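You operate a simulated robot arm through the tools that you are given. There is no shell and no other tool. Be economical: measure what you need, move in short steps, check, and stop when the job is done.

You run a simulated robot arm. Do the job below in one go: nothing can be reset, and whatever is moved stays where it is left.

## Task
Grease the silver strip, then run the test rig out and in once.
Fine: teal pad, grease from the tin, pad back; lever left at in. A coat counts when it lies all over at full strength: go over it till it gets no stronger.

It is judged by the outcome, as a careful person would: the job done as asked, and still so three seconds after it is handed in. It fails if anything else is knocked over, pushed out of place, dropped, spilled or broken.

## Robot
A 7-joint arm with a two-finger parallel gripper, fixed in place. Base frame: the origin is at the foot of the arm, x ahead of it, y to its left, z up; the work surface is at about z = 0.88. Units: m, rad, N and s.
With the tool pointing down near the work surface it reaches from about 0.24 to 0.68 m from the base axis. Its first joint turns from -1.152 to 1.152 rad. Payload 2.4 kg.
The TCP is the grasp point between the finger pads, 0.03 m short of the fingertips. In the tool frame z runs along the fingers and y along their closing line. Largest opening 0.094 m; finger width 0.028, thickness 0.01; the body of the gripper, 0.05 by 0.096 m, starts 0.055 m behind the TCP.
Orientation is that of the tool frame in the base frame, as [roll, pitch, yaw] about the fixed x, y, z axes, in that order (R = Rz(yaw) Ry(pitch) Rx(roll)). With the fingers straight down and closing along the base's y, the tool's x points along the base's -x, its y along +y and its z along -z.

## Interface
- The arm moves only by the tool nudge_tool. Its argument "targets" is a list of rows, each an object (a shift or turn left out is 0, a gripper value left out holds the last) with "travel": the shift along the base's x, y, z in m, a list of three; "angular": the turn, a rotation vector about the base's x, y, z in rad, a list of three; "claw": the finger opening in m, from 0 to 0.094. In form: [{"travel": [x, y, z], "angular": [ax, ay, az], "claw": claw}, ...]. A call has 1 to 20 rows; each row shifts and turns the commanded pose from where the row before left it. Rows are played at 5 a second. More than 0.05 m and 0.15 rad between two rows, or a gripper value outside its range, and nothing of the call is played. A pose out of reach is approached as far as the arm can. The call stops where the force on the tool passes 40 N (or 10 N more than at its start, if that is more) or the arm is blocked; 0.2 s more then pass. Each finger travels about 0.153 m/s and halts on what it meets, pressing with about 40 N; the grip force reading is that of the motor and also rises with nothing between the fingers. The clock runs only during rows and for 0.2 s after the last one: add rows that do not move to give the fingers time. It gives the time, the measured TCP pose, the force on the tool (base axes), the opening and the grip force at its end, in the units of the frame above (readings bear some noise), with the torque about the TCP (base axes, N m) and any sound that the robot's microphone picked up.
- Cameras (640 x 400 px; columns grow to the right, rows downward): "scene" is fixed at [0.039, 0.4684, 1.4571]; the picture's right is [-0.79, -0.62, 0.00], its down [-0.28, 0.36, -0.89] and it looks along [0.55, -0.70, -0.45] (base axes); focal length 334 px, centre (320, 200). "wrist" rides on the gripper at [0.076, 0.014, -0.102] in the tool frame; the picture's right is [-0.18, 0.98, 0.00], its down [-0.75, -0.14, -0.64] and it looks along [-0.63, -0.12, 0.77] (tool axes); focal length 243 px, centre (320, 200). There is no depth. A picture from a camera that has moved, and an enlarged one, comes with that camera's place and axes in the base frame and with its lens.
- capture(camera): a new picture of that camera. The clock stands still meanwhile.
- enlarge(camera, box): a new picture of the part [left, top, right, bottom] of that camera's present view, enlarged. The clock stands still meanwhile.
- close_job(): hands the job in; it is judged then, once.

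Go step by step. Nothing tells you positions but the pictures and the camera data: compare them with the known pose of the tool, close in by small moves and look again before you grip or let go. The budget is 120 turns and 68 pictures, counting those below and the enlarged ones. Unless the task says otherwise, let go and move clear before handing in, and close with one line.

The tools are called after "Request:" as a command line: name --argument value ..., lists and objects as JSON in quotes. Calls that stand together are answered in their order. nudge_tool: Moves the arm, as the interface text tells. Its arguments: {"type":"object","properties":{"targets":{"type":"array"}},"required":["targets"]} The other tools are called the same way: capture (camera) takes a picture; enlarge (camera, box) takes an enlarged picture of a part of a camera's view; close_job () hands the job in.

At the start:

```text
clock: 0.0
position: [0.4511, -0.0802, 1.2054]
ee_rot: [3.141, 0.0, -3.141]
ft_force: [-1.0, 0.8, 0.4]
wrist_torque: [0.05, 0.0, 0.0]
width: 0.094
grasp_force: 0.1
```

scene: 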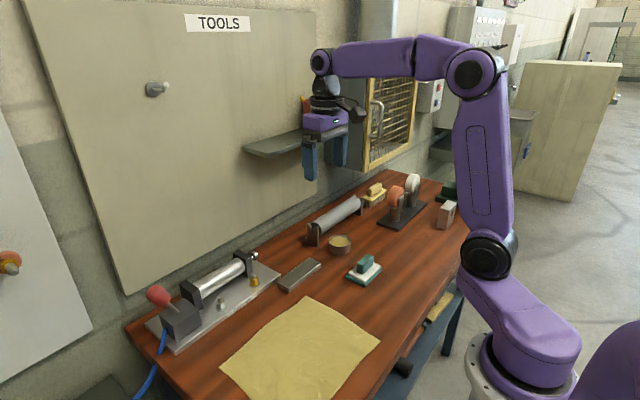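
wrist: 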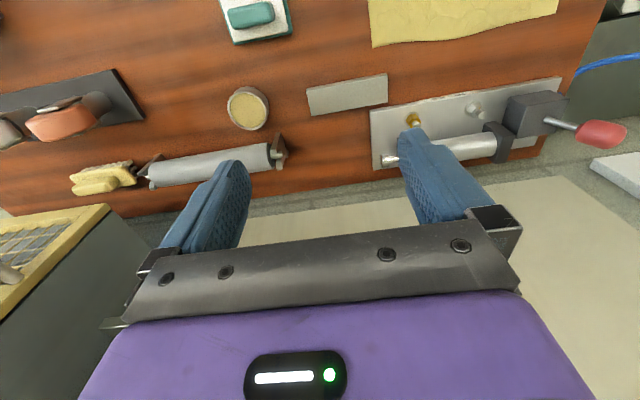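

I see a bench with a teal pad, a grease tin, a silver strip, and a test rig with a red lever. I'll look closer before moving.

Request:
enlarge --camera "scene" --box '[260, 170, 460, 300]'

Request:
enlarge --camera "scene" --box '[130, 230, 330, 360]'

Request:
enlarge --camera "wrist" --box '[200, 0, 640, 200]'

```text
3.08 times, centred on (360, 235) of scene
camera zoom: at [0.039, 0.4684, 1.4571], right [-0.79, -0.62, 0.0], down [-0.28, 0.36, -0.89], along [0.55, -0.7, -0.45], focal length 1028 px, centre (197, 92)
```

zoom: 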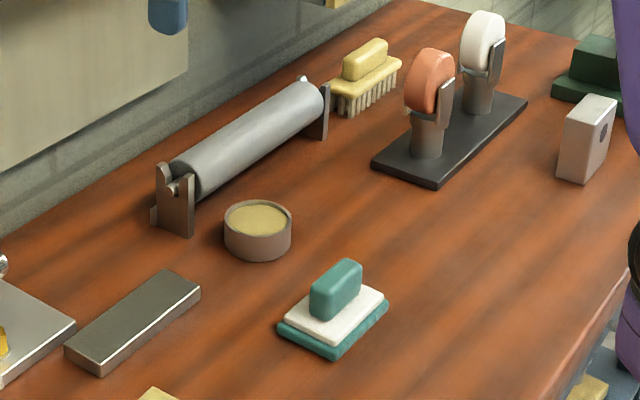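

```text
3.08 times, centred on (230, 295) of scene
camera zoom: at [0.039, 0.4684, 1.4571], right [-0.79, -0.62, 0.0], down [-0.28, 0.36, -0.89], along [0.55, -0.7, -0.45], focal length 1028 px, centre (597, -92)
```

zoom: 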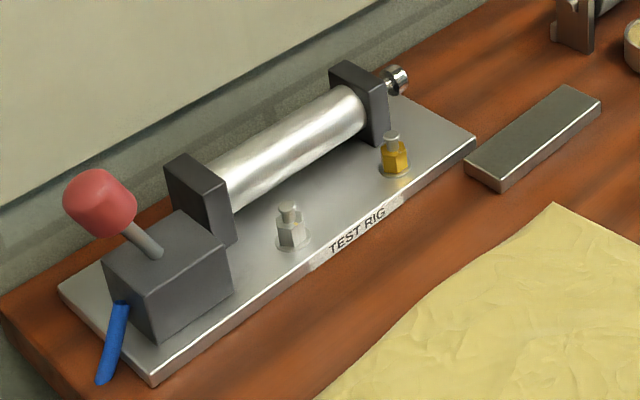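

```text
1.45 times, centred on (420, 100) of wrist
camera zoom: at [0.3748, -0.0668, 1.3072], right [0.18, 0.98, 0.0], down [0.75, -0.14, 0.64], along [0.63, -0.12, -0.77], focal length 353 px, centre (174, 346)
```

zoom: 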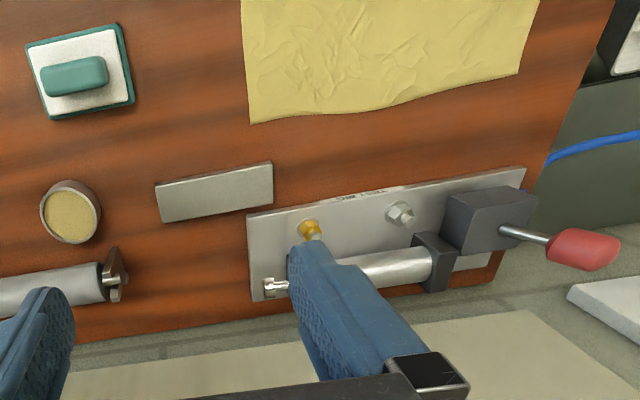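

The teal pad is at about (0.378, -0.158) with its handle along y. The tin is at about (0.498, -0.21), and the strip is centred at about (0.51, -0.045) along y. I'll move above the pad and look again.

Request:
nudge_tool --targets '[{"travel": [-0.018, -0.02, -0.035], "claw": 0.094}, {"travel": [-0.018, -0.02, -0.035]}, {"travel": [-0.018, -0.02, -0.035]}, {"travel": [-0.018, -0.018, -0.035]}]'

Request:
capture --camera "wrist"

Request:
enlarge --camera "scene" --box '[320, 180, 420, 300]'

```text
clock: 1.0
position: [0.378, -0.1577, 1.0642]
ee_rot: [3.14, 0.0, -3.14]
ft_force: [0.2, 0.3, 0.4]
wrist_torque: [-0.02, -0.04, 0.02]
width: 0.0941
grasp_force: 0.0
```

```text
62 pictures are left
camera wrist: at [0.3029, -0.1445, 1.1663], right [0.18, 0.98, 0.0], down [0.75, -0.14, 0.64], along [0.63, -0.12, -0.77], focal length 243 px, centre (320, 200)
```

wrist: 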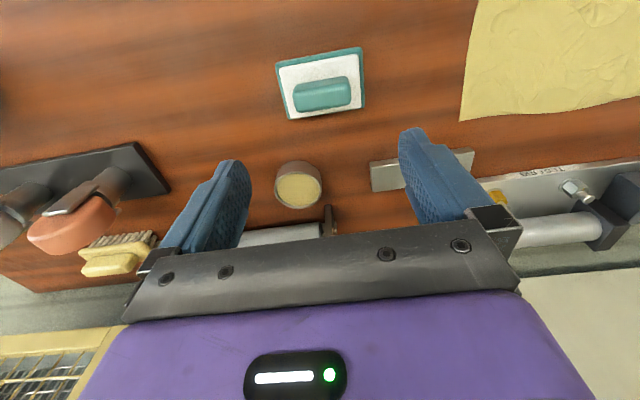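

```text
3.33 times, centred on (370, 240) of scene
camera zoom: at [0.039, 0.4684, 1.4571], right [-0.79, -0.62, 0.0], down [-0.28, 0.36, -0.89], along [0.55, -0.7, -0.45], focal length 1114 px, centre (153, 67)
```

zoom: 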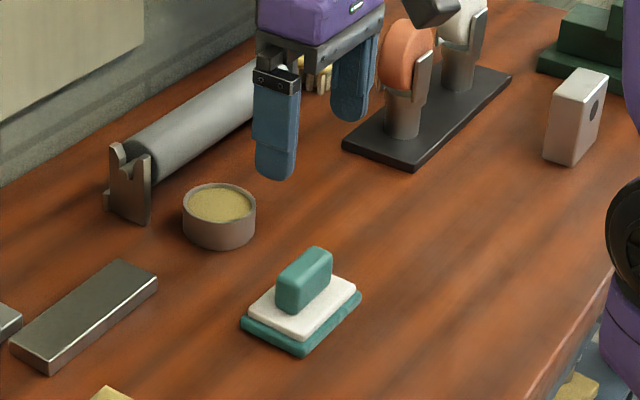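

The handle centre is at about (0.376, -0.156), with about 0.055 m along y. I'll go down to just above it and check from both cameras.

Request:
nudge_tool --targets '[{"travel": [-0.001, 0.001, -0.04]}, {"travel": [0, 0, -0.04]}, {"travel": [0, 0, -0.03]}]'

Request:
enlarge --camera "scene" --box '[320, 200, 420, 290]'

Request:
capture --camera "wrist"

```text
clock: 1.8
position: [0.3772, -0.1583, 0.9573]
ee_rot: [-3.141, -0.002, -3.141]
ft_force: [0.2, 0.0, 0.3]
wrist_torque: [-0.02, 0.0, 0.03]
width: 0.0938
grasp_force: 0.1
```

```text
4.44 times, centred on (370, 245) of scene
camera zoom: at [0.039, 0.4684, 1.4571], right [-0.79, -0.62, 0.0], down [-0.28, 0.36, -0.89], along [0.55, -0.7, -0.45], focal length 1485 px, centre (98, 0)
```

zoom: 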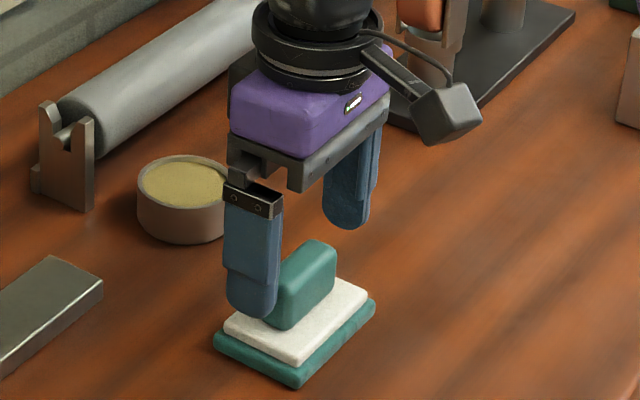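

```text
59 pictures are left
camera wrist: at [0.3019, -0.144, 1.0587], right [0.18, 0.98, 0.0], down [0.75, -0.14, 0.64], along [0.63, -0.12, -0.77], focal length 243 px, centre (320, 200)
```

wrist: 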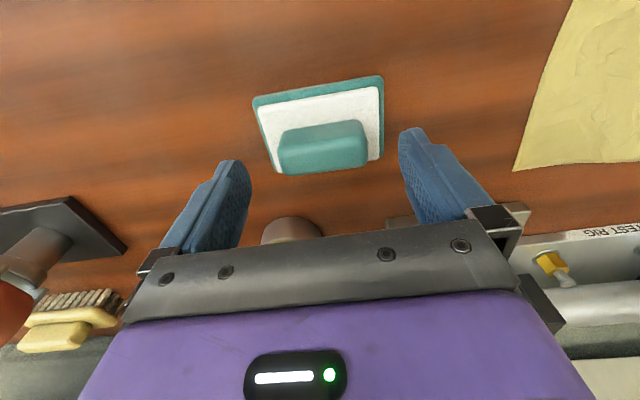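

The tool is lined up with the handle. I'll descend so the fingertips are just above the white plate, then look before closing.

Request:
nudge_tool --targets '[{"travel": [-0.002, 0.002, -0.012]}, {"travel": [0, 0, -0.01]}]'

Request:
enlarge --camera "scene" --box '[340, 220, 410, 290]'

```text
clock: 2.4
position: [0.3744, -0.1555, 0.9335]
ee_rot: [-3.141, 0.001, 3.141]
ft_force: [-0.6, -0.4, -0.1]
wrist_torque: [0.03, 0.01, 0.02]
width: 0.094
grasp_force: 0.1
```

```text
5.71 times, centred on (375, 255) of scene
camera zoom: at [0.039, 0.4684, 1.4571], right [-0.79, -0.62, 0.0], down [-0.28, 0.36, -0.89], along [0.55, -0.7, -0.45], focal length 1910 px, centre (6, -114)
```

zoom: 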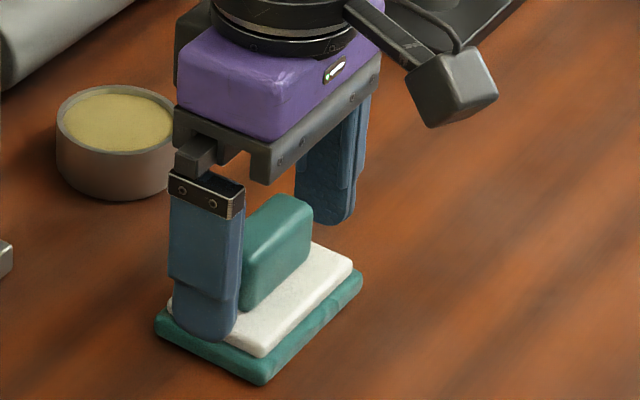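

The fingers straddle the handle without touching anything. I'll close.

Request:
nudge_tool --targets '[{"claw": 0.07}, {"claw": 0.055}, {"claw": 0.04}, {"claw": 0.03}, {}, {}]'

Request:
enlarge --camera "scene" --box '[340, 220, 410, 290]'

```text
clock: 3.8
position: [0.3743, -0.1568, 0.9335]
ee_rot: [3.142, 0.0, -3.141]
ft_force: [0.6, -0.6, -0.1]
wrist_torque: [-0.01, -0.02, 0.01]
width: 0.0593
grasp_force: 39.9
```

```text
5.71 times, centred on (375, 255) of scene
camera zoom: at [0.039, 0.4684, 1.4571], right [-0.79, -0.62, 0.0], down [-0.28, 0.36, -0.89], along [0.55, -0.7, -0.45], focal length 1910 px, centre (6, -114)
```

zoom: 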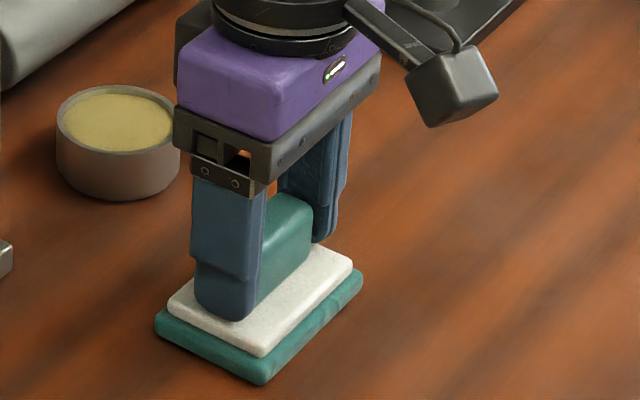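

The handle is gripped at 0.059 m. I'll note this spot, (0.3743, -0.1568, 0.9335), for the return, then lift and check whether the base comes up too.

Request:
nudge_tool --targets '[{"travel": [0, 0, 0.01]}, {"travel": [0, 0, 0.03]}, {"travel": [0, 0, 0.04]}]'

Request:
enlarge --camera "scene" --box '[320, 190, 420, 290]'

Request:
capture --camera "wrist"

```text
clock: 4.6
position: [0.3741, -0.1567, 1.0135]
ee_rot: [3.142, -0.001, -3.141]
ft_force: [0.3, 0.4, 0.2]
wrist_torque: [0.0, 0.0, 0.01]
width: 0.0592
grasp_force: 39.7
```

```text
4.00 times, centred on (370, 240) of scene
camera zoom: at [0.039, 0.4684, 1.4571], right [-0.79, -0.62, 0.0], down [-0.28, 0.36, -0.89], along [0.55, -0.7, -0.45], focal length 1337 px, centre (120, 40)
```

zoom: 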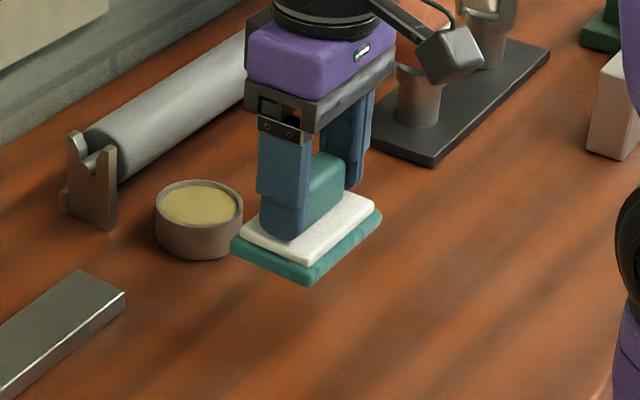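

```text
55 pictures are left
camera wrist: at [0.2987, -0.1436, 1.1146], right [0.18, 0.98, 0.0], down [0.75, -0.14, 0.64], along [0.63, -0.12, -0.77], focal length 243 px, centre (320, 200)
```

wrist: 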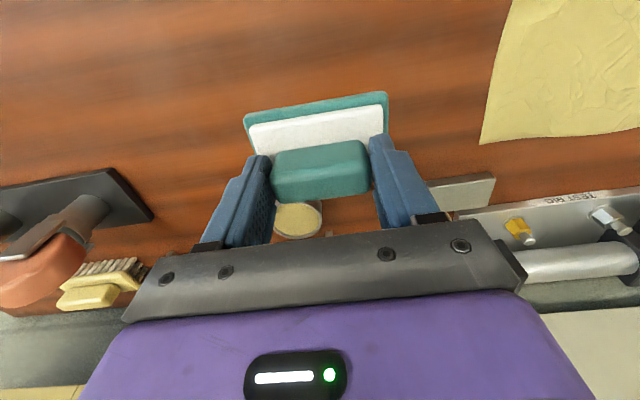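

The whole pad came up; its underside is about 0.0535 m below the TCP. The tin is at about (0.496, -0.212) with its rim near z = 0.906. I'll move above it.

Request:
nudge_tool --targets '[{"travel": [0.04, -0.018, 0]}, {"travel": [0.041, -0.018, 0]}, {"travel": [0.041, -0.019, 0]}, {"travel": [0, 0, -0.025]}]'

Request:
enlarge --camera "scene" --box '[290, 180, 390, 280]'

Request:
capture --camera "wrist"

```text
clock: 5.6
position: [0.4959, -0.2104, 0.989]
ee_rot: [-3.141, -0.001, -3.141]
ft_force: [0.2, 0.3, -0.3]
wrist_torque: [0.0, -0.04, -0.01]
width: 0.0591
grasp_force: 39.7
```

```text
4.00 times, centred on (340, 230) of scene
camera zoom: at [0.039, 0.4684, 1.4571], right [-0.79, -0.62, 0.0], down [-0.28, 0.36, -0.89], along [0.55, -0.7, -0.45], focal length 1337 px, centre (240, 80)
```

zoom: 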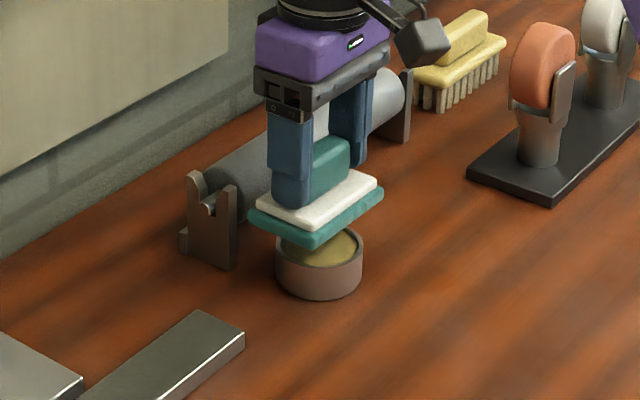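

```text
53 pictures are left
camera wrist: at [0.4209, -0.1974, 1.0904], right [0.18, 0.98, 0.0], down [0.75, -0.14, 0.64], along [0.63, -0.12, -0.77], focal length 243 px, centre (320, 200)
```

wrist: 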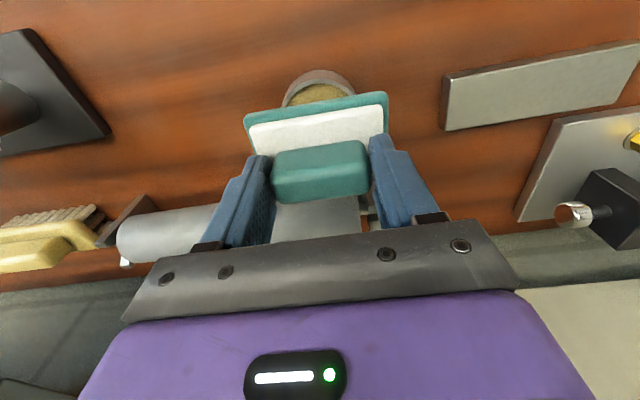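

The tool is centred over the tin within a couple of mm. I'll lower in small steps until it touches.

Request:
nudge_tool --targets '[{"travel": [0, 0, -0.012]}, {"travel": [0, 0, -0.008]}, {"travel": [0, 0, -0.004]}, {"travel": [0, 0, -0.002]}, {"travel": [0, 0, -0.002]}]'

Request:
enlarge --camera "scene" --box '[300, 200, 380, 270]'

```text
clock: 6.8
position: [0.4963, -0.2108, 0.9622]
ee_rot: [3.141, 0.002, 3.141]
ft_force: [-5.6, 2.1, 18.4]
wrist_torque: [0.19, 0.31, -0.04]
width: 0.0592
grasp_force: 39.9
```

```text
5.71 times, centred on (340, 235) of scene
camera zoom: at [0.0385, 0.4686, 1.4571], right [-0.79, -0.62, 0.0], down [-0.28, 0.36, -0.89], along [0.55, -0.7, -0.45], focal length 1910 px, centre (206, 0)
```

zoom: 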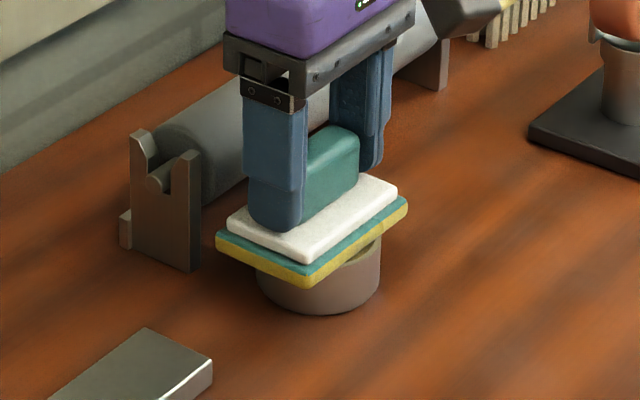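

The pad touched the tin at 18 N, and yellow grease now shows along its underside. I'll lift off and move over the strip, which is centred at about (0.503, -0.046) and measures 0.128 by 0.04 m.

Request:
nudge_tool --targets '[{}, {"travel": [0, 0, 0.005]}, {"travel": [0, 0, 0.035]}, {"travel": [0.0015, 0.04, 0]}, {"travel": [0.0015, 0.04, 0]}, {"travel": [0.0015, 0.042, 0]}, {"travel": [0, 0.043, 0]}, {"travel": [0, 0, -0.03]}]'

Request:
enlarge --camera "scene" --box '[240, 190, 380, 310]'

Request:
capture --camera "wrist"

```text
clock: 8.6
position: [0.5004, -0.0473, 0.9701]
ee_rot: [-3.141, 0.0, 3.141]
ft_force: [-0.3, 0.5, -1.2]
wrist_torque: [-0.01, 0.03, 0.01]
width: 0.059
grasp_force: 40.0
```

```text
3.33 times, centred on (310, 250) of scene
camera zoom: at [0.039, 0.4684, 1.4571], right [-0.79, -0.62, 0.0], down [-0.28, 0.36, -0.89], along [0.55, -0.7, -0.45], focal length 1114 px, centre (353, 33)
```

zoom: 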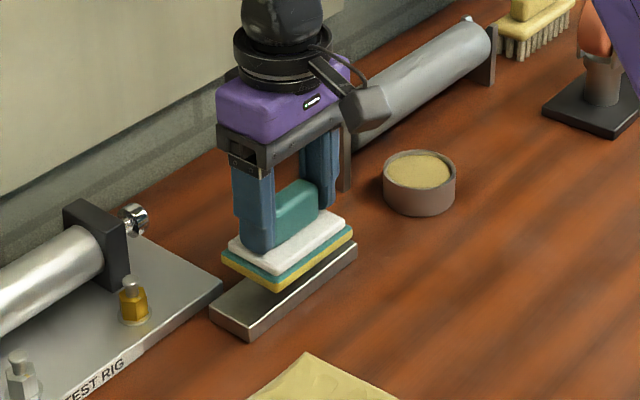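

```text
50 pictures are left
camera wrist: at [0.4262, -0.0325, 1.0727], right [0.18, 0.98, 0.0], down [0.75, -0.14, 0.64], along [0.63, -0.12, -0.77], focal length 243 px, centre (320, 200)
```

wrist: 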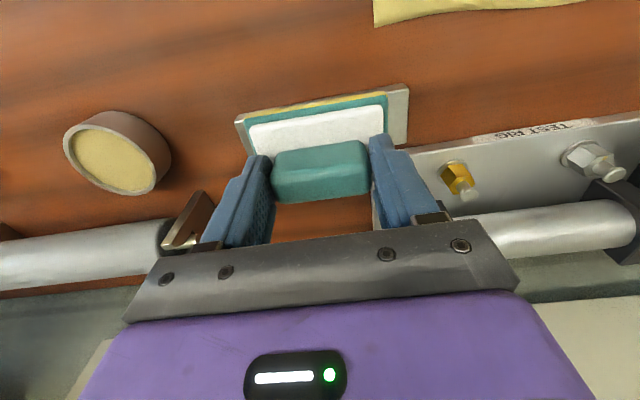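

The pad is centred over the strip and overlaps its near edge by about 1 cm. I'll lower gently to touch.

Request:
nudge_tool --targets '[{"travel": [0, 0, -0.012]}, {"travel": [0, 0, -0.006]}, {"travel": [0, 0, -0.002]}, {"travel": [0, 0, -0.001]}, {}]'

```text
clock: 9.8
position: [0.5013, -0.0445, 0.9504]
ee_rot: [-3.14, -0.001, -3.139]
ft_force: [0.0, -0.2, 1.9]
wrist_torque: [-0.05, -0.07, -0.02]
width: 0.0592
grasp_force: 39.7
```

It is just starting to touch. I'll press a little further and make the first short stroke.

Request:
nudge_tool --targets '[{"travel": [0, 0, -0.001]}, {"travel": [0, 0, -0.001]}, {}]'

```text
clock: 10.6
position: [0.5014, -0.0455, 0.9478]
ee_rot: [-3.141, 0.005, 3.141]
ft_force: [-8.9, -0.3, 36.7]
wrist_torque: [-0.03, -0.13, -0.05]
width: 0.0591
grasp_force: 40.0
```

That was stiff at 37 N. I'll ease up a little and check.

Request:
nudge_tool --targets '[{"travel": [0, 0, 0.001]}, {}]'

```text
clock: 11.2
position: [0.5018, -0.0459, 0.949]
ee_rot: [3.139, 0.002, 3.14]
ft_force: [-1.9, -1.4, 21.6]
wrist_torque: [-0.07, -0.45, -0.05]
width: 0.0591
grasp_force: 40.0
```

Request:
nudge_tool --targets '[{"travel": [0, 0, 0.0006]}, {"travel": [0, -0.01, 0]}, {"travel": [0, -0.015, 0]}, {"travel": [0, -0.015, 0]}, {"travel": [0, 0.015, 0]}, {"travel": [0, 0.015, 0]}, {"travel": [0, 0.015, 0]}, {"travel": [0, 0.015, 0]}, {"travel": [0, 0.015, 0]}, {}]'

Request:
enlarge --camera "scene" --box '[250, 200, 370, 310]'

```text
clock: 13.4
position: [0.5026, -0.0102, 0.9488]
ee_rot: [-3.142, -0.001, 3.141]
ft_force: [0.2, -4.5, 10.6]
wrist_torque: [-0.19, -0.23, -0.11]
width: 0.059
grasp_force: 40.1
```

```text
3.64 times, centred on (310, 255) of scene
camera zoom: at [0.0388, 0.4683, 1.4572], right [-0.79, -0.62, 0.0], down [-0.28, 0.36, -0.89], along [0.55, -0.7, -0.45], focal length 1215 px, centre (356, 0)
```

zoom: 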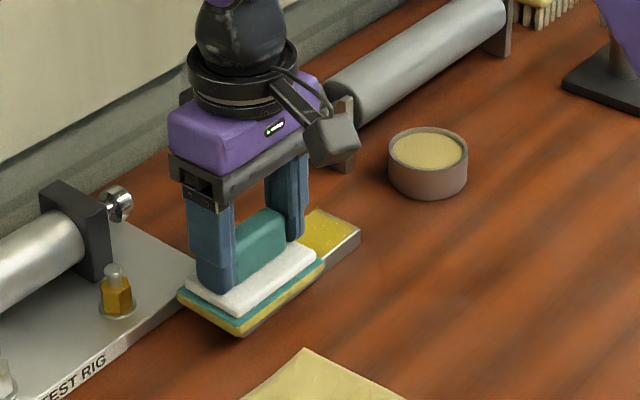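

A yellow coat is appearing and the strip stays put. I'll make more full passes.

Request:
nudge_tool --targets '[{"travel": [0, 0.01, 0]}, {"travel": [0, -0.018, 0]}, {"travel": [0, -0.018, 0]}, {"travel": [0, -0.018, 0]}, {"travel": [0, -0.018, 0]}, {"travel": [0, -0.018, 0]}, {"travel": [0, 0.018, 0]}, {"travel": [0, 0.018, 0]}, {"travel": [0, 0.018, 0]}, {"travel": [0, 0.018, 0]}, {"travel": [0, 0.018, 0]}, {"travel": [0, -0.018, 0]}, {"travel": [0, -0.018, 0]}, {"travel": [0, -0.009, 0]}, {"travel": [0, 0, 0.01]}, {"travel": [0, 0, 0.04]}, {"travel": [-0.01, -0.05, 0]}, {"travel": [0, -0.05, 0]}, {"travel": [0, -0.05, 0]}]'

Request:
enlarge --camera "scene" --box '[250, 200, 370, 310]'

Request:
capture --camera "wrist"

```text
refused: row 17 steps farther than a row can; nothing moved
```

```text
3.64 times, centred on (310, 255) of scene
camera zoom: at [0.0388, 0.4683, 1.4572], right [-0.79, -0.62, 0.0], down [-0.28, 0.36, -0.89], along [0.55, -0.7, -0.45], focal length 1215 px, centre (356, 0)
```

zoom: 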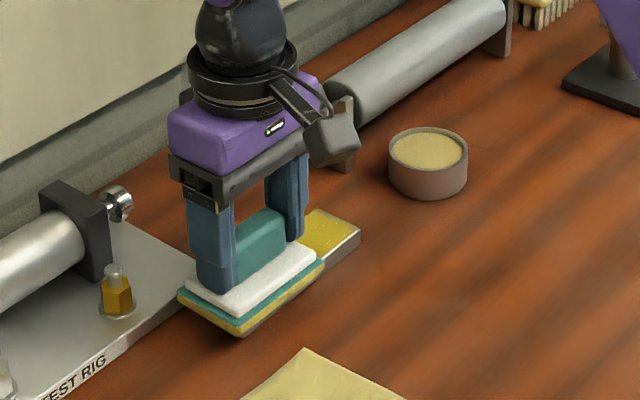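

```text
47 pictures are left
camera wrist: at [0.4263, 0.0032, 1.0507], right [0.18, 0.98, 0.0], down [0.75, -0.14, 0.64], along [0.63, -0.12, -0.77], focal length 243 px, centre (320, 200)
```

wrist: 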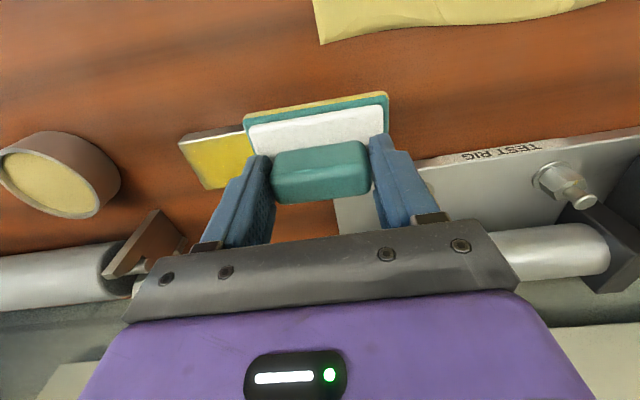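

One row stepped too far, so nothing was played. I'll repeat it with shorter steps.

Request:
nudge_tool --targets '[{"travel": [0, 0.01, 0]}, {"travel": [0, -0.018, 0]}, {"travel": [0, -0.018, 0]}, {"travel": [0, -0.018, 0]}, {"travel": [0, -0.018, 0]}, {"travel": [0, -0.018, 0]}, {"travel": [0, 0.018, 0]}, {"travel": [0, 0.018, 0]}, {"travel": [0, 0.018, 0]}, {"travel": [0, 0.018, 0]}, {"travel": [0, 0.018, 0]}, {"travel": [0, -0.018, 0]}, {"travel": [0, -0.018, 0]}, {"travel": [0, -0.009, 0]}, {"travel": [0, 0, 0.01]}, {"travel": [0, 0, 0.04]}, {"travel": [0, -0.045, 0]}, {"travel": [0, -0.045, 0]}, {"travel": [-0.006, -0.045, 0]}, {"travel": [0, -0.03, 0]}]'

Request:
enlarge --camera "scene" --box '[250, 200, 370, 310]'

Request:
capture --camera "wrist"

```text
clock: 17.6
position: [0.4962, -0.2112, 0.9983]
ee_rot: [3.141, 0.001, 3.141]
ft_force: [-0.3, -0.2, -1.1]
wrist_torque: [-0.02, -0.01, 0.0]
width: 0.0588
grasp_force: 40.0
```

```text
3.64 times, centred on (310, 255) of scene
camera zoom: at [0.039, 0.4684, 1.4571], right [-0.79, -0.62, 0.0], down [-0.28, 0.36, -0.89], along [0.55, -0.7, -0.45], focal length 1215 px, centre (356, 0)
```

zoom: 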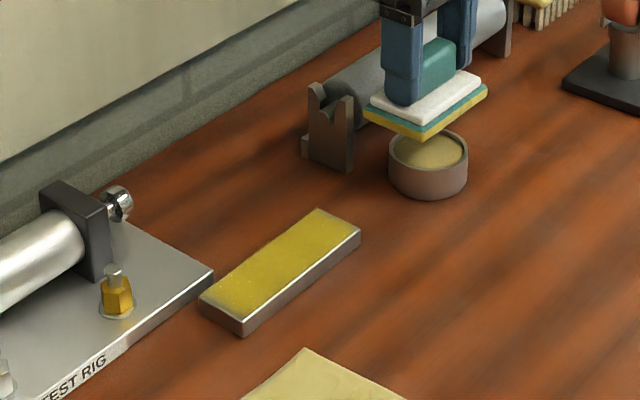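

```text
45 pictures are left
camera wrist: at [0.4211, -0.197, 1.1005], right [0.18, 0.98, 0.0], down [0.75, -0.14, 0.64], along [0.63, -0.12, -0.77], focal length 243 px, centre (320, 200)
```

wrist: 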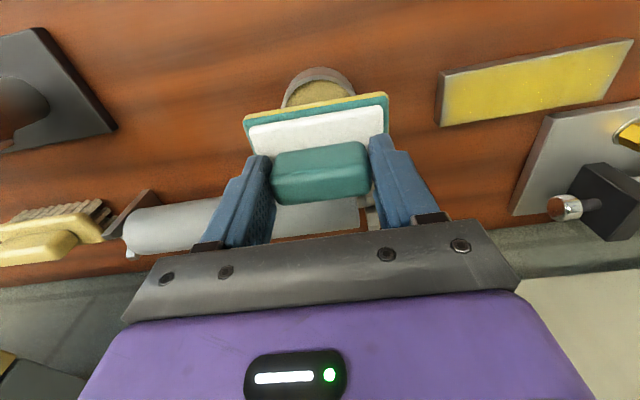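

Nearly all of the strip is coated. I'll zoom in for its strength, then reload the pad and go over it again to compare.

Request:
enlarge --camera "wrist" --box '[420, 20, 640, 150]'

Request:
nudge_tool --targets '[{"travel": [0, 0, -0.02]}, {"travel": [0, 0, -0.01]}, {"travel": [0, 0, -0.004]}, {"travel": [0, 0, -0.0015]}, {"travel": [0, 0, -0.001]}, {}]'

```text
2.91 times, centred on (530, 85) of wrist
camera zoom: at [0.4211, -0.197, 1.1005], right [0.18, 0.98, 0.0], down [0.75, -0.14, 0.64], along [0.63, -0.12, -0.77], focal length 706 px, centre (-291, 534)
```

zoom: 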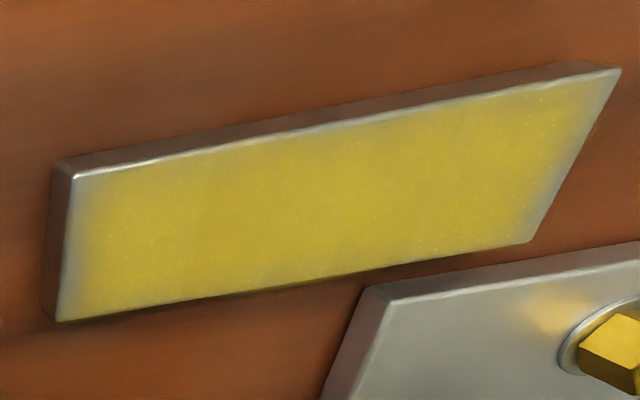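

```text
clock: 19.0
position: [0.4963, -0.2105, 0.9625]
ee_rot: [-3.14, 0.001, 3.142]
ft_force: [-0.1, -0.1, -0.6]
wrist_torque: [-0.02, -0.01, -0.03]
width: 0.0592
grasp_force: 40.2
```

The coat is even in the middle and fainter toward both ends and the near edge. I'll finish reloading the pad.

Request:
nudge_tool --targets '[{"travel": [0, 0, -0.001]}, {"travel": [0, 0, -0.0008]}, {}]'

```text
clock: 19.8
position: [0.4962, -0.2102, 0.9606]
ee_rot: [3.142, -0.001, -3.141]
ft_force: [-1.1, 1.0, 1.8]
wrist_torque: [0.01, -0.03, -0.02]
width: 0.0592
grasp_force: 40.3
```

Request:
nudge_tool --targets '[{"travel": [0, 0, -0.0008]}, {}]'

```text
clock: 20.4
position: [0.4967, -0.2111, 0.9606]
ee_rot: [-3.139, 0.002, 3.141]
ft_force: [-1.9, 1.7, 10.2]
wrist_torque: [0.13, -0.07, 0.0]
width: 0.0592
grasp_force: 40.3
```

Reloaded at 10 N. Next come longer strokes over the strip, with small x offsets to bring up the edges.

Request:
nudge_tool --targets '[{"travel": [0, 0, 0.0093]}, {"travel": [0, 0, 0.03]}, {"travel": [0.003, 0.04, 0]}, {"travel": [0.003, 0.04, 0]}, {"travel": [0, 0.042, 0]}, {"travel": [0, 0.043, 0]}, {"travel": [0, 0, -0.03]}, {"travel": [0, 0, -0.015]}, {"travel": [0, 0, -0.004]}, {"travel": [0, 0, -0.001]}, {}]'

```text
clock: 22.8
position: [0.5006, -0.0461, 0.9503]
ee_rot: [3.141, 0.0, -3.141]
ft_force: [-0.1, -0.8, -1.0]
wrist_torque: [-0.03, 0.04, 0.01]
width: 0.059
grasp_force: 39.9
```

Request:
nudge_tool --targets '[{"travel": [0, 0, -0.0012]}, {}]'

```text
clock: 23.4
position: [0.5027, -0.0461, 0.9479]
ee_rot: [-3.14, 0.002, 3.14]
ft_force: [-0.7, -0.5, 5.9]
wrist_torque: [0.0, -0.07, -0.03]
width: 0.0591
grasp_force: 39.6
```

Request:
nudge_tool --targets '[{"travel": [-0.006, -0.014, -0.0004]}, {"travel": [0, -0.02, 0]}, {"travel": [0, -0.02, 0]}, {"travel": [0, 0.02, 0]}, {"travel": [0, 0.02, 0]}, {"travel": [0, 0.02, 0]}, {"travel": [0, 0.02, 0]}, {"travel": [0, 0.02, 0]}, {"travel": [0, 0.008, 0]}, {"travel": [0.004, 0, 0]}, {"travel": [0.004, -0.008, 0]}, {"travel": [0, -0.02, 0]}, {"travel": [0, -0.02, 0]}, {"travel": [0, -0.02, 0]}, {"travel": [0, -0.02, 0]}, {"travel": [0, -0.02, 0]}, {"travel": [-0.002, 0, 0]}]'

```text
clock: 25.5
position: [0.4966, 0.007, 0.948]
ee_rot: [-3.142, 0.001, -3.141]
ft_force: [-2.9, -0.6, 9.0]
wrist_torque: [0.06, -0.13, 0.01]
width: 0.0592
grasp_force: 39.6
stopped in row 10: the force on the tool passed its limit at 41 N (the readings are from after the stop); the commanded pose is now the measured one
```

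The force spiked near the +y end. I'll look before going on.

Request:
enlarge --camera "scene" --box '[230, 200, 350, 310]'

Request:
capture --camera "wrist"

```text
3.64 times, centred on (290, 255) of scene
camera zoom: at [0.0387, 0.4684, 1.4571], right [-0.79, -0.62, 0.0], down [-0.28, 0.36, -0.89], along [0.55, -0.7, -0.45], focal length 1215 px, centre (429, 0)
```

zoom: 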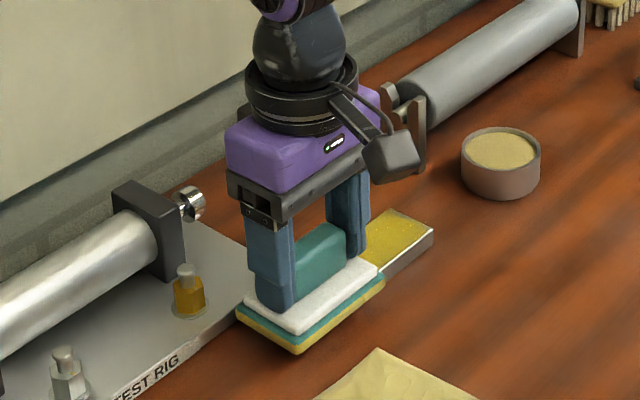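

```text
42 pictures are left
camera wrist: at [0.4214, 0.0212, 1.0501], right [0.18, 0.98, 0.0], down [0.75, -0.14, 0.64], along [0.63, -0.12, -0.77], focal length 243 px, centre (320, 200)
```

wrist: 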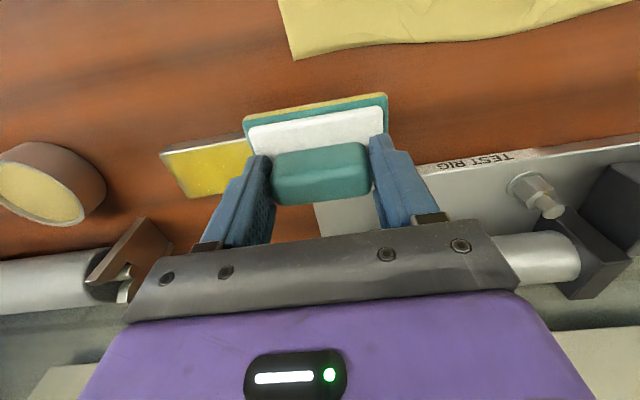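

The pad is very close to the rig plate here. I'll slide back toward the middle and do the remaining x offset there, lighter and with shorter overhang.

Request:
nudge_tool --targets '[{"travel": [0, -0.015, 0.0003]}, {"travel": [0, -0.018, 0]}, {"travel": [0, -0.02, 0]}, {"travel": [0.003, 0, 0]}, {"travel": [0.003, -0.01, 0]}, {"travel": [0, -0.02, 0]}, {"travel": [0, -0.02, 0]}, {"travel": [0, 0.02, 0]}, {"travel": [0, 0.02, 0]}, {"travel": [0, 0.02, 0]}, {"travel": [0, 0.02, 0]}, {"travel": [0, 0.018, 0]}, {"travel": [0, -0.018, 0]}, {"travel": [0, -0.02, 0]}, {"travel": [0, -0.01, 0]}, {}]'

```text
clock: 28.9
position: [0.5026, -0.0456, 0.9477]
ee_rot: [-3.141, -0.001, 3.14]
ft_force: [-0.9, 0.2, -1.3]
wrist_torque: [0.01, -0.01, 0.03]
width: 0.059
grasp_force: 40.6
```

Request:
nudge_tool --targets '[{"travel": [0, 0, 0.01]}, {"travel": [0, 0, 0.041]}, {"travel": [0, -0.045, 0]}, {"travel": [0, -0.045, 0]}, {"travel": [-0.006, -0.045, 0]}, {"travel": [0, -0.03, 0]}]'

Request:
enlarge --camera "wrist" --box '[420, 20, 640, 150]'

Request:
enlarge --camera "scene" --box '[270, 190, 370, 300]'

```text
clock: 30.3
position: [0.4958, -0.2124, 1.0002]
ee_rot: [3.141, -0.001, 3.139]
ft_force: [-0.4, 0.1, -0.5]
wrist_torque: [-0.04, 0.02, 0.0]
width: 0.0593
grasp_force: 40.0
```

```text
2.91 times, centred on (530, 85) of wrist
camera zoom: at [0.4214, -0.198, 1.1026], right [0.19, 0.98, 0.0], down [0.75, -0.14, 0.64], along [0.63, -0.12, -0.77], focal length 706 px, centre (-291, 534)
```

zoom: 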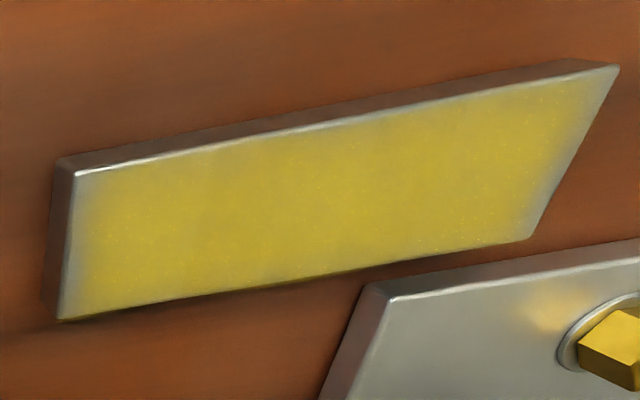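

```text
3.64 times, centred on (320, 245) of scene
camera zoom: at [0.039, 0.4684, 1.4571], right [-0.79, -0.62, 0.0], down [-0.28, 0.36, -0.89], along [0.55, -0.7, -0.45], focal length 1215 px, centre (320, 36)
```

zoom: 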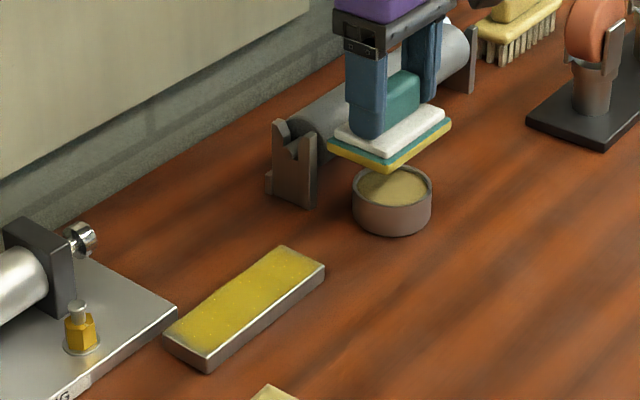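

The coat looks nearly the same as before; the soft fade at the edges may just be rendering. I'll do one more reload and a firm pass to confirm it gets no stronger.

Request:
nudge_tool --targets '[{"travel": [0, 0, -0.02]}, {"travel": [0, 0, -0.012]}, {"travel": [0, 0, -0.004]}, {"travel": [0, 0, -0.002]}, {"travel": [0, 0, -0.001]}, {"travel": [0, 0, -0.001]}, {}]'

```text
clock: 31.9
position: [0.4969, -0.2108, 0.961]
ee_rot: [-3.138, 0.0, 3.138]
ft_force: [-2.8, 0.4, 16.0]
wrist_torque: [0.13, 0.02, 0.02]
width: 0.0592
grasp_force: 40.2
```

Request:
nudge_tool --targets '[{"travel": [0, 0, 0.01]}, {"travel": [0, 0, 0.03]}, {"travel": [0.003, 0.04, 0]}, {"travel": [0.003, 0.04, 0]}, {"travel": [0, 0.042, 0]}, {"travel": [0, 0.043, 0]}, {"travel": [0, 0, -0.03]}, {"travel": [0, 0, -0.015]}, {"travel": [0, 0, -0.004]}, {"travel": [0, 0, -0.0015]}, {"travel": [0, 0, -0.0008]}, {}]'

```text
clock: 34.5
position: [0.5032, -0.0451, 0.948]
ee_rot: [3.141, 0.001, -3.141]
ft_force: [-1.1, 2.6, 12.8]
wrist_torque: [0.04, -0.16, -0.02]
width: 0.0591
grasp_force: 39.9
```

Firm contact at 13 N. I'll stroke the full length, with a slight offset toward −x on one pass.

Request:
nudge_tool --targets '[{"travel": [0, -0.015, 0]}, {"travel": [0, -0.015, 0]}, {"travel": [0, -0.015, 0]}, {"travel": [0, -0.008, 0]}, {"travel": [0, 0.015, 0]}, {"travel": [0, 0.015, 0]}, {"travel": [0, 0.015, 0]}, {"travel": [0, 0.015, 0]}, {"travel": [0, 0.015, 0]}, {"travel": [0, 0.015, 0]}, {"travel": [0, 0.008, 0]}, {"travel": [0, -0.015, 0]}, {"travel": [-0.004, -0.015, 0]}, {"travel": [0, -0.015, 0]}, {"travel": [0, -0.015, 0]}, {"travel": [0, -0.015, 0]}, {"travel": [0, -0.015, 0]}, {"travel": [0, -0.008, 0]}, {"travel": [0, 0.015, 0]}, {"travel": [0, 0.015, 0]}]'

Request:
nudge_tool --targets '[{"travel": [0, 0.015, 0]}, {"travel": [0, 0.015, 0]}, {"travel": [0, 0.015, 0]}, {"travel": [0, 0.015, 0]}, {"travel": [0, -0.015, 0]}, {"travel": [0, -0.015, 0]}, {"travel": [0, -0.015, 0]}, {}]'

```text
clock: 38.7
position: [0.4979, -0.0699, 0.9471]
ee_rot: [3.142, -0.002, 3.14]
ft_force: [-0.1, -6.0, 12.5]
wrist_torque: [-0.48, -0.3, -0.1]
width: 0.0591
grasp_force: 39.6
```

```text
clock: 40.5
position: [0.5, -0.0524, 0.9472]
ee_rot: [3.14, 0.0, 3.141]
ft_force: [-0.5, 8.5, 19.4]
wrist_torque: [0.2, -0.25, 0.06]
width: 0.0588
grasp_force: 39.9
```

Request:
nudge_tool --targets '[{"travel": [0, 0, 0.01]}, {"travel": [0, 0, 0.041]}, {"travel": [0, -0.04, 0]}, {"travel": [0, -0.045, 0]}, {"travel": [-0.004, -0.045, 0]}, {"travel": [0, -0.029, 0]}, {}]'

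Request:
enlarge --camera "wrist" --box '[420, 20, 640, 150]'

Request:
enlarge --camera "scene" --box '[270, 190, 370, 300]'

```text
clock: 42.1
position: [0.4959, -0.212, 0.998]
ee_rot: [3.14, -0.002, 3.141]
ft_force: [0.1, 0.2, 0.2]
wrist_torque: [-0.01, 0.02, 0.02]
width: 0.0594
grasp_force: 39.9
```

```text
2.91 times, centred on (530, 85) of wrist
camera zoom: at [0.4201, -0.1989, 1.0996], right [0.18, 0.98, 0.0], down [0.75, -0.14, 0.64], along [0.63, -0.12, -0.77], focal length 706 px, centre (-291, 534)
```

zoom: 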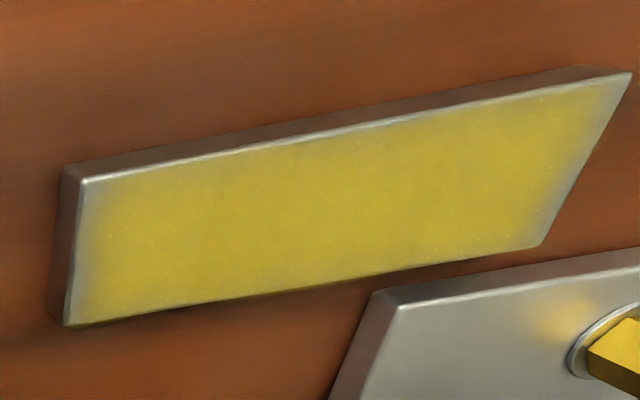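

```text
3.64 times, centred on (320, 245) of scene
camera zoom: at [0.039, 0.4684, 1.4571], right [-0.79, -0.62, 0.0], down [-0.28, 0.36, -0.89], along [0.55, -0.7, -0.45], focal length 1215 px, centre (320, 36)
```

zoom: 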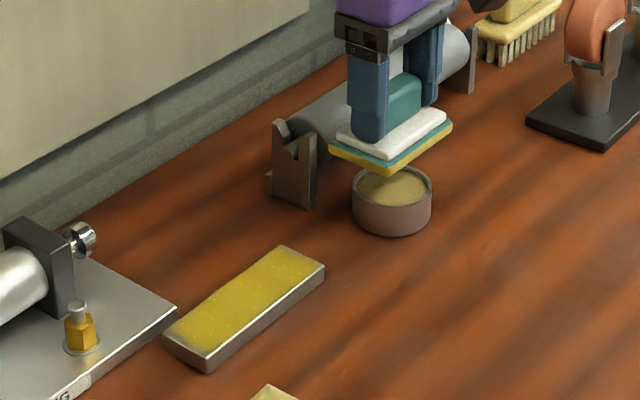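

The coat hasn't changed, so it's at full strength. I'll take the pad back to (0.3743, -0.1568).

Request:
nudge_tool --targets '[{"travel": [-0.04, 0.018, 0]}, {"travel": [-0.041, 0.018, 0]}, {"travel": [-0.0406, 0.0192, 0]}, {"travel": [0, 0, -0.04]}, {"travel": [0, 0, -0.018]}, {}]'

Request:
enlarge --camera "scene" --box '[320, 200, 420, 290]'

```text
clock: 43.5
position: [0.3727, -0.1574, 0.9423]
ee_rot: [-3.142, 0.0, -3.14]
ft_force: [-0.7, 1.0, -0.3]
wrist_torque: [0.0, 0.0, 0.0]
width: 0.0591
grasp_force: 40.9
```

```text
4.44 times, centred on (370, 245) of scene
camera zoom: at [0.039, 0.4684, 1.4571], right [-0.79, -0.62, 0.0], down [-0.28, 0.36, -0.89], along [0.55, -0.7, -0.45], focal length 1485 px, centre (98, 0)
```

zoom: 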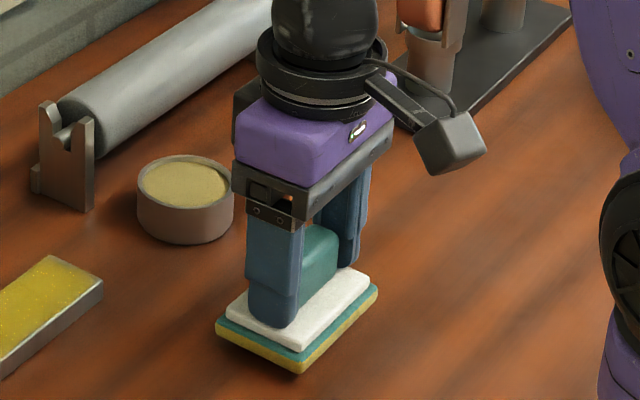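

Request:
nudge_tool --targets '[{"travel": [0.001, 0, -0.004]}, {"travel": [0, 0, -0.002]}, {"travel": [0, 0, -0.001]}, {"travel": [0, 0, -0.001]}, {}]'

```text
clock: 44.7
position: [0.3728, -0.158, 0.9321]
ee_rot: [-3.141, -0.002, -3.141]
ft_force: [0.2, 0.1, 0.2]
wrist_torque: [0.01, 0.03, -0.03]
width: 0.0593
grasp_force: 39.8
```

Request:
nudge_tool --targets '[{"travel": [0, 0, -0.001]}, {}, {"travel": [0, 0, -0.001]}, {}]'

```text
clock: 45.7
position: [0.3737, -0.1572, 0.9306]
ee_rot: [3.141, -0.001, -3.141]
ft_force: [-3.4, 3.7, 15.0]
wrist_torque: [-0.01, -0.18, 0.03]
width: 0.0595
grasp_force: 39.8
```

The pad is on the bench. I'll open slowly, rise, and check.

Request:
nudge_tool --targets '[{"travel": [0, 0, 0.0007]}, {"claw": 0.068}, {"claw": 0.08}, {"claw": 0.094}, {}, {"travel": [0, 0, 0.02]}, {"travel": [0, 0, 0.05]}, {"travel": [0, 0, 0.05]}]'

Request:
enlarge --camera "scene" --box '[320, 200, 420, 290]'

Request:
enlarge --camera "scene" --box '[130, 230, 290, 360]'

```text
clock: 47.5
position: [0.3743, -0.1562, 1.0528]
ee_rot: [3.141, -0.001, 3.14]
ft_force: [-0.5, 0.1, 0.0]
wrist_torque: [-0.01, -0.03, 0.0]
width: 0.0938
grasp_force: 0.0
```

```text
4.44 times, centred on (370, 245) of scene
camera zoom: at [0.039, 0.4684, 1.4571], right [-0.79, -0.62, 0.0], down [-0.28, 0.36, -0.89], along [0.55, -0.7, -0.45], focal length 1485 px, centre (98, 0)
```

zoom: 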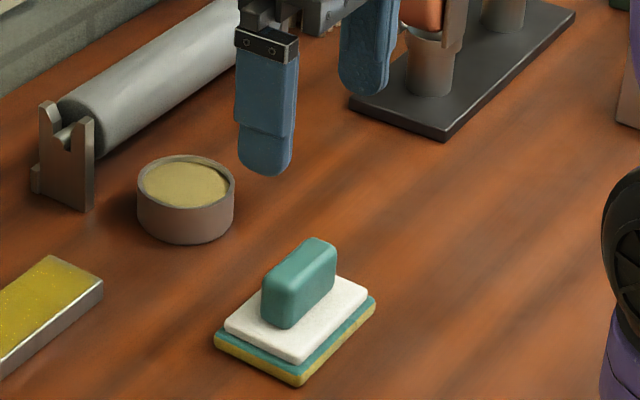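

```text
3.08 times, centred on (210, 295) of scene
camera zoom: at [0.039, 0.4684, 1.4571], right [-0.79, -0.62, 0.0], down [-0.28, 0.36, -0.89], along [0.55, -0.7, -0.45], focal length 1028 px, centre (658, -92)
```

zoom: 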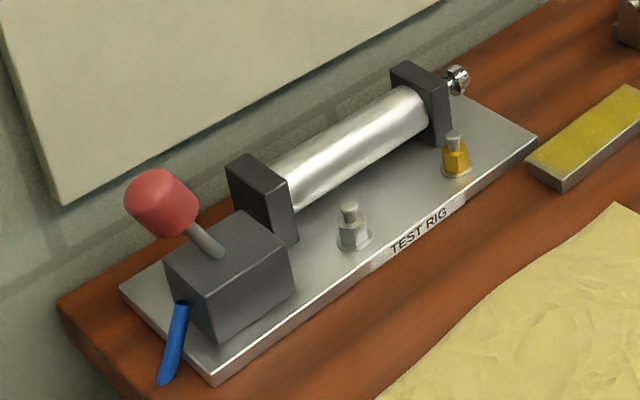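

The pad is back in place. The lever knob triangulates to about (0.583, 0.28, 1.003), leaning +y from a pivot near (0.584, 0.247). I'll go above it with open fingers and look.

Request:
nudge_tool --targets '[{"travel": [0, 0, 0.04]}, {"travel": [0, 0, 0.04]}, {"travel": [0.0209, 0.0436, 0]}, {"travel": [0.0209, 0.0436, 0]}, {"travel": [0.0209, 0.0436, 0]}, {"travel": [0.0209, 0.0436, 0]}, {"travel": [0.0209, 0.0436, 0]}, {"travel": [0.0209, 0.0436, 0]}, {"travel": [0.0209, 0.0436, 0]}, {"travel": [0.0209, 0.0436, 0]}, {"travel": [0.0209, 0.0436, 0]}, {"travel": [0.0209, 0.0436, 0]}, {}]'

Request:
capture --camera "wrist"

Request:
enlarge --camera "scene" --box '[80, 190, 260, 350]'

```text
clock: 50.3
position: [0.5814, 0.2787, 1.1306]
ee_rot: [-3.139, -0.003, 3.139]
ft_force: [-0.6, 0.3, 0.2]
wrist_torque: [-0.01, 0.01, -0.02]
width: 0.0939
grasp_force: 0.1
```

```text
34 pictures are left
camera wrist: at [0.5071, 0.2938, 1.2335], right [0.19, 0.98, 0.0], down [0.76, -0.14, 0.64], along [0.63, -0.12, -0.77], focal length 243 px, centre (320, 200)
```

wrist: 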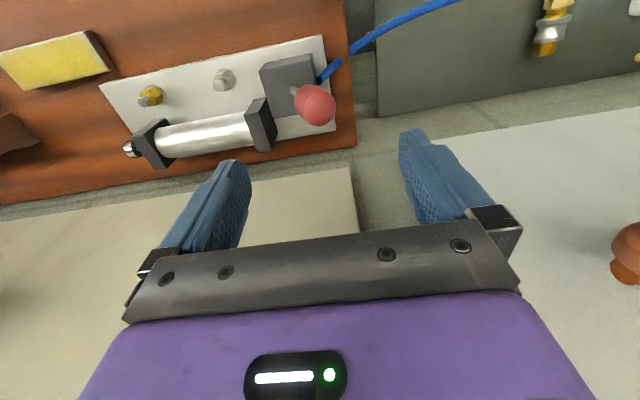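

```text
2.50 times, centred on (170, 270) of scene
camera zoom: at [0.039, 0.4684, 1.4571], right [-0.79, -0.62, 0.0], down [-0.28, 0.36, -0.89], along [0.55, -0.7, -0.45], focal length 836 px, centre (695, 25)
```

zoom: 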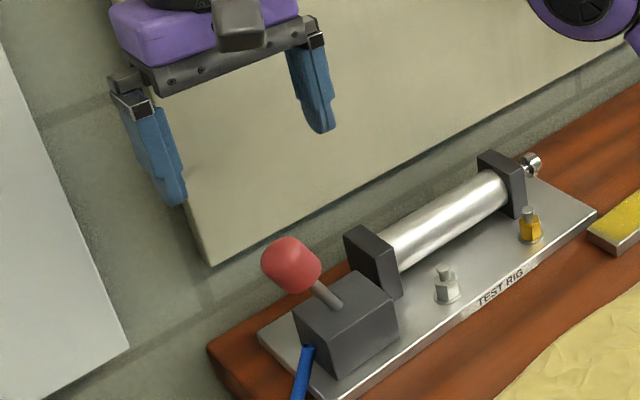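

The knob is confirmed at about (0.582, 0.275). I'll lower so the fingers straddle it.

Request:
nudge_tool --targets '[{"travel": [0, -0.003, -0.04]}, {"travel": [0, 0, -0.04]}, {"travel": [0, 0, -0.025]}, {"travel": [0, 0, -0.015]}, {}]'

Request:
capture --camera "wrist"

Request:
enlarge --camera "scene" --box '[80, 190, 260, 350]'

```text
clock: 51.5
position: [0.5833, 0.276, 1.0113]
ee_rot: [3.14, -0.002, -3.142]
ft_force: [-0.2, -0.2, -0.6]
wrist_torque: [0.02, 0.03, -0.02]
width: 0.0939
grasp_force: 0.1
```

```text
32 pictures are left
camera wrist: at [0.5083, 0.2899, 1.1138], right [0.18, 0.98, 0.0], down [0.75, -0.14, 0.64], along [0.63, -0.12, -0.77], focal length 243 px, centre (320, 200)
```

wrist: 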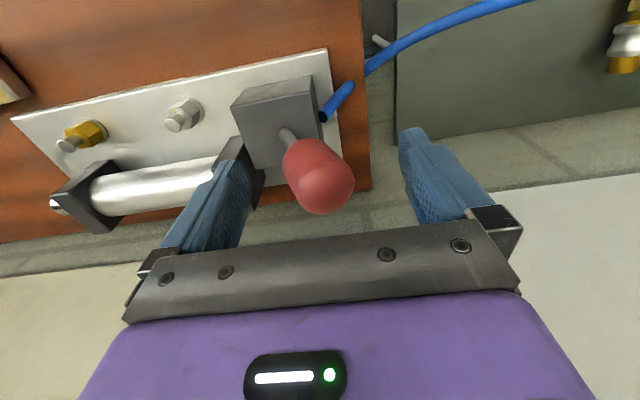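

```text
2.50 times, centred on (170, 270) of scene
camera zoom: at [0.039, 0.4684, 1.4571], right [-0.79, -0.62, 0.0], down [-0.28, 0.36, -0.89], along [0.55, -0.7, -0.45], focal length 836 px, centre (695, 25)
```

zoom: 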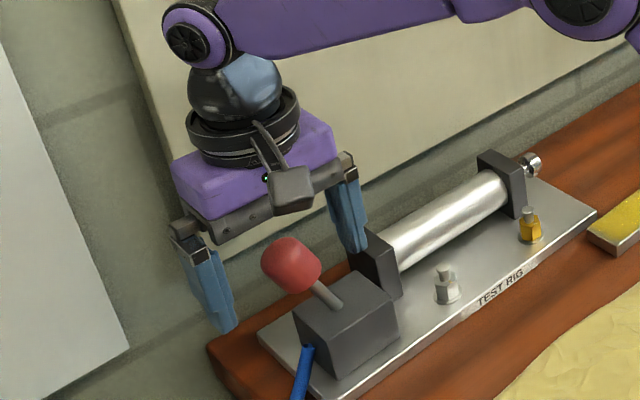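

The knob sits between the fingers. I'll narrow the fingers to cage it, then push the lever toward −y in small steps.

Request:
nudge_tool --targets '[{"claw": 0.07}, {"claw": 0.055}, {}, {}, {"travel": [0, -0.008, 0]}, {"travel": [0, -0.008, 0]}, {"travel": [0, -0.008, 0]}, {}]'

Request:
enlarge --camera "scene" --box '[80, 190, 260, 350]'

```text
clock: 53.3
position: [0.5836, 0.2506, 1.0118]
ee_rot: [3.142, -0.001, -3.141]
ft_force: [-0.3, 1.6, 0.6]
wrist_torque: [-0.04, 0.02, 0.03]
width: 0.0558
grasp_force: 1.3
```

```text
2.50 times, centred on (170, 270) of scene
camera zoom: at [0.039, 0.4684, 1.4571], right [-0.79, -0.62, 0.0], down [-0.28, 0.36, -0.89], along [0.55, -0.7, -0.45], focal length 836 px, centre (695, 25)
```

zoom: 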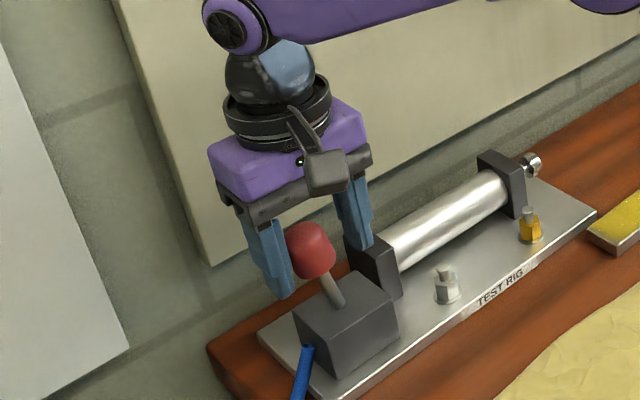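

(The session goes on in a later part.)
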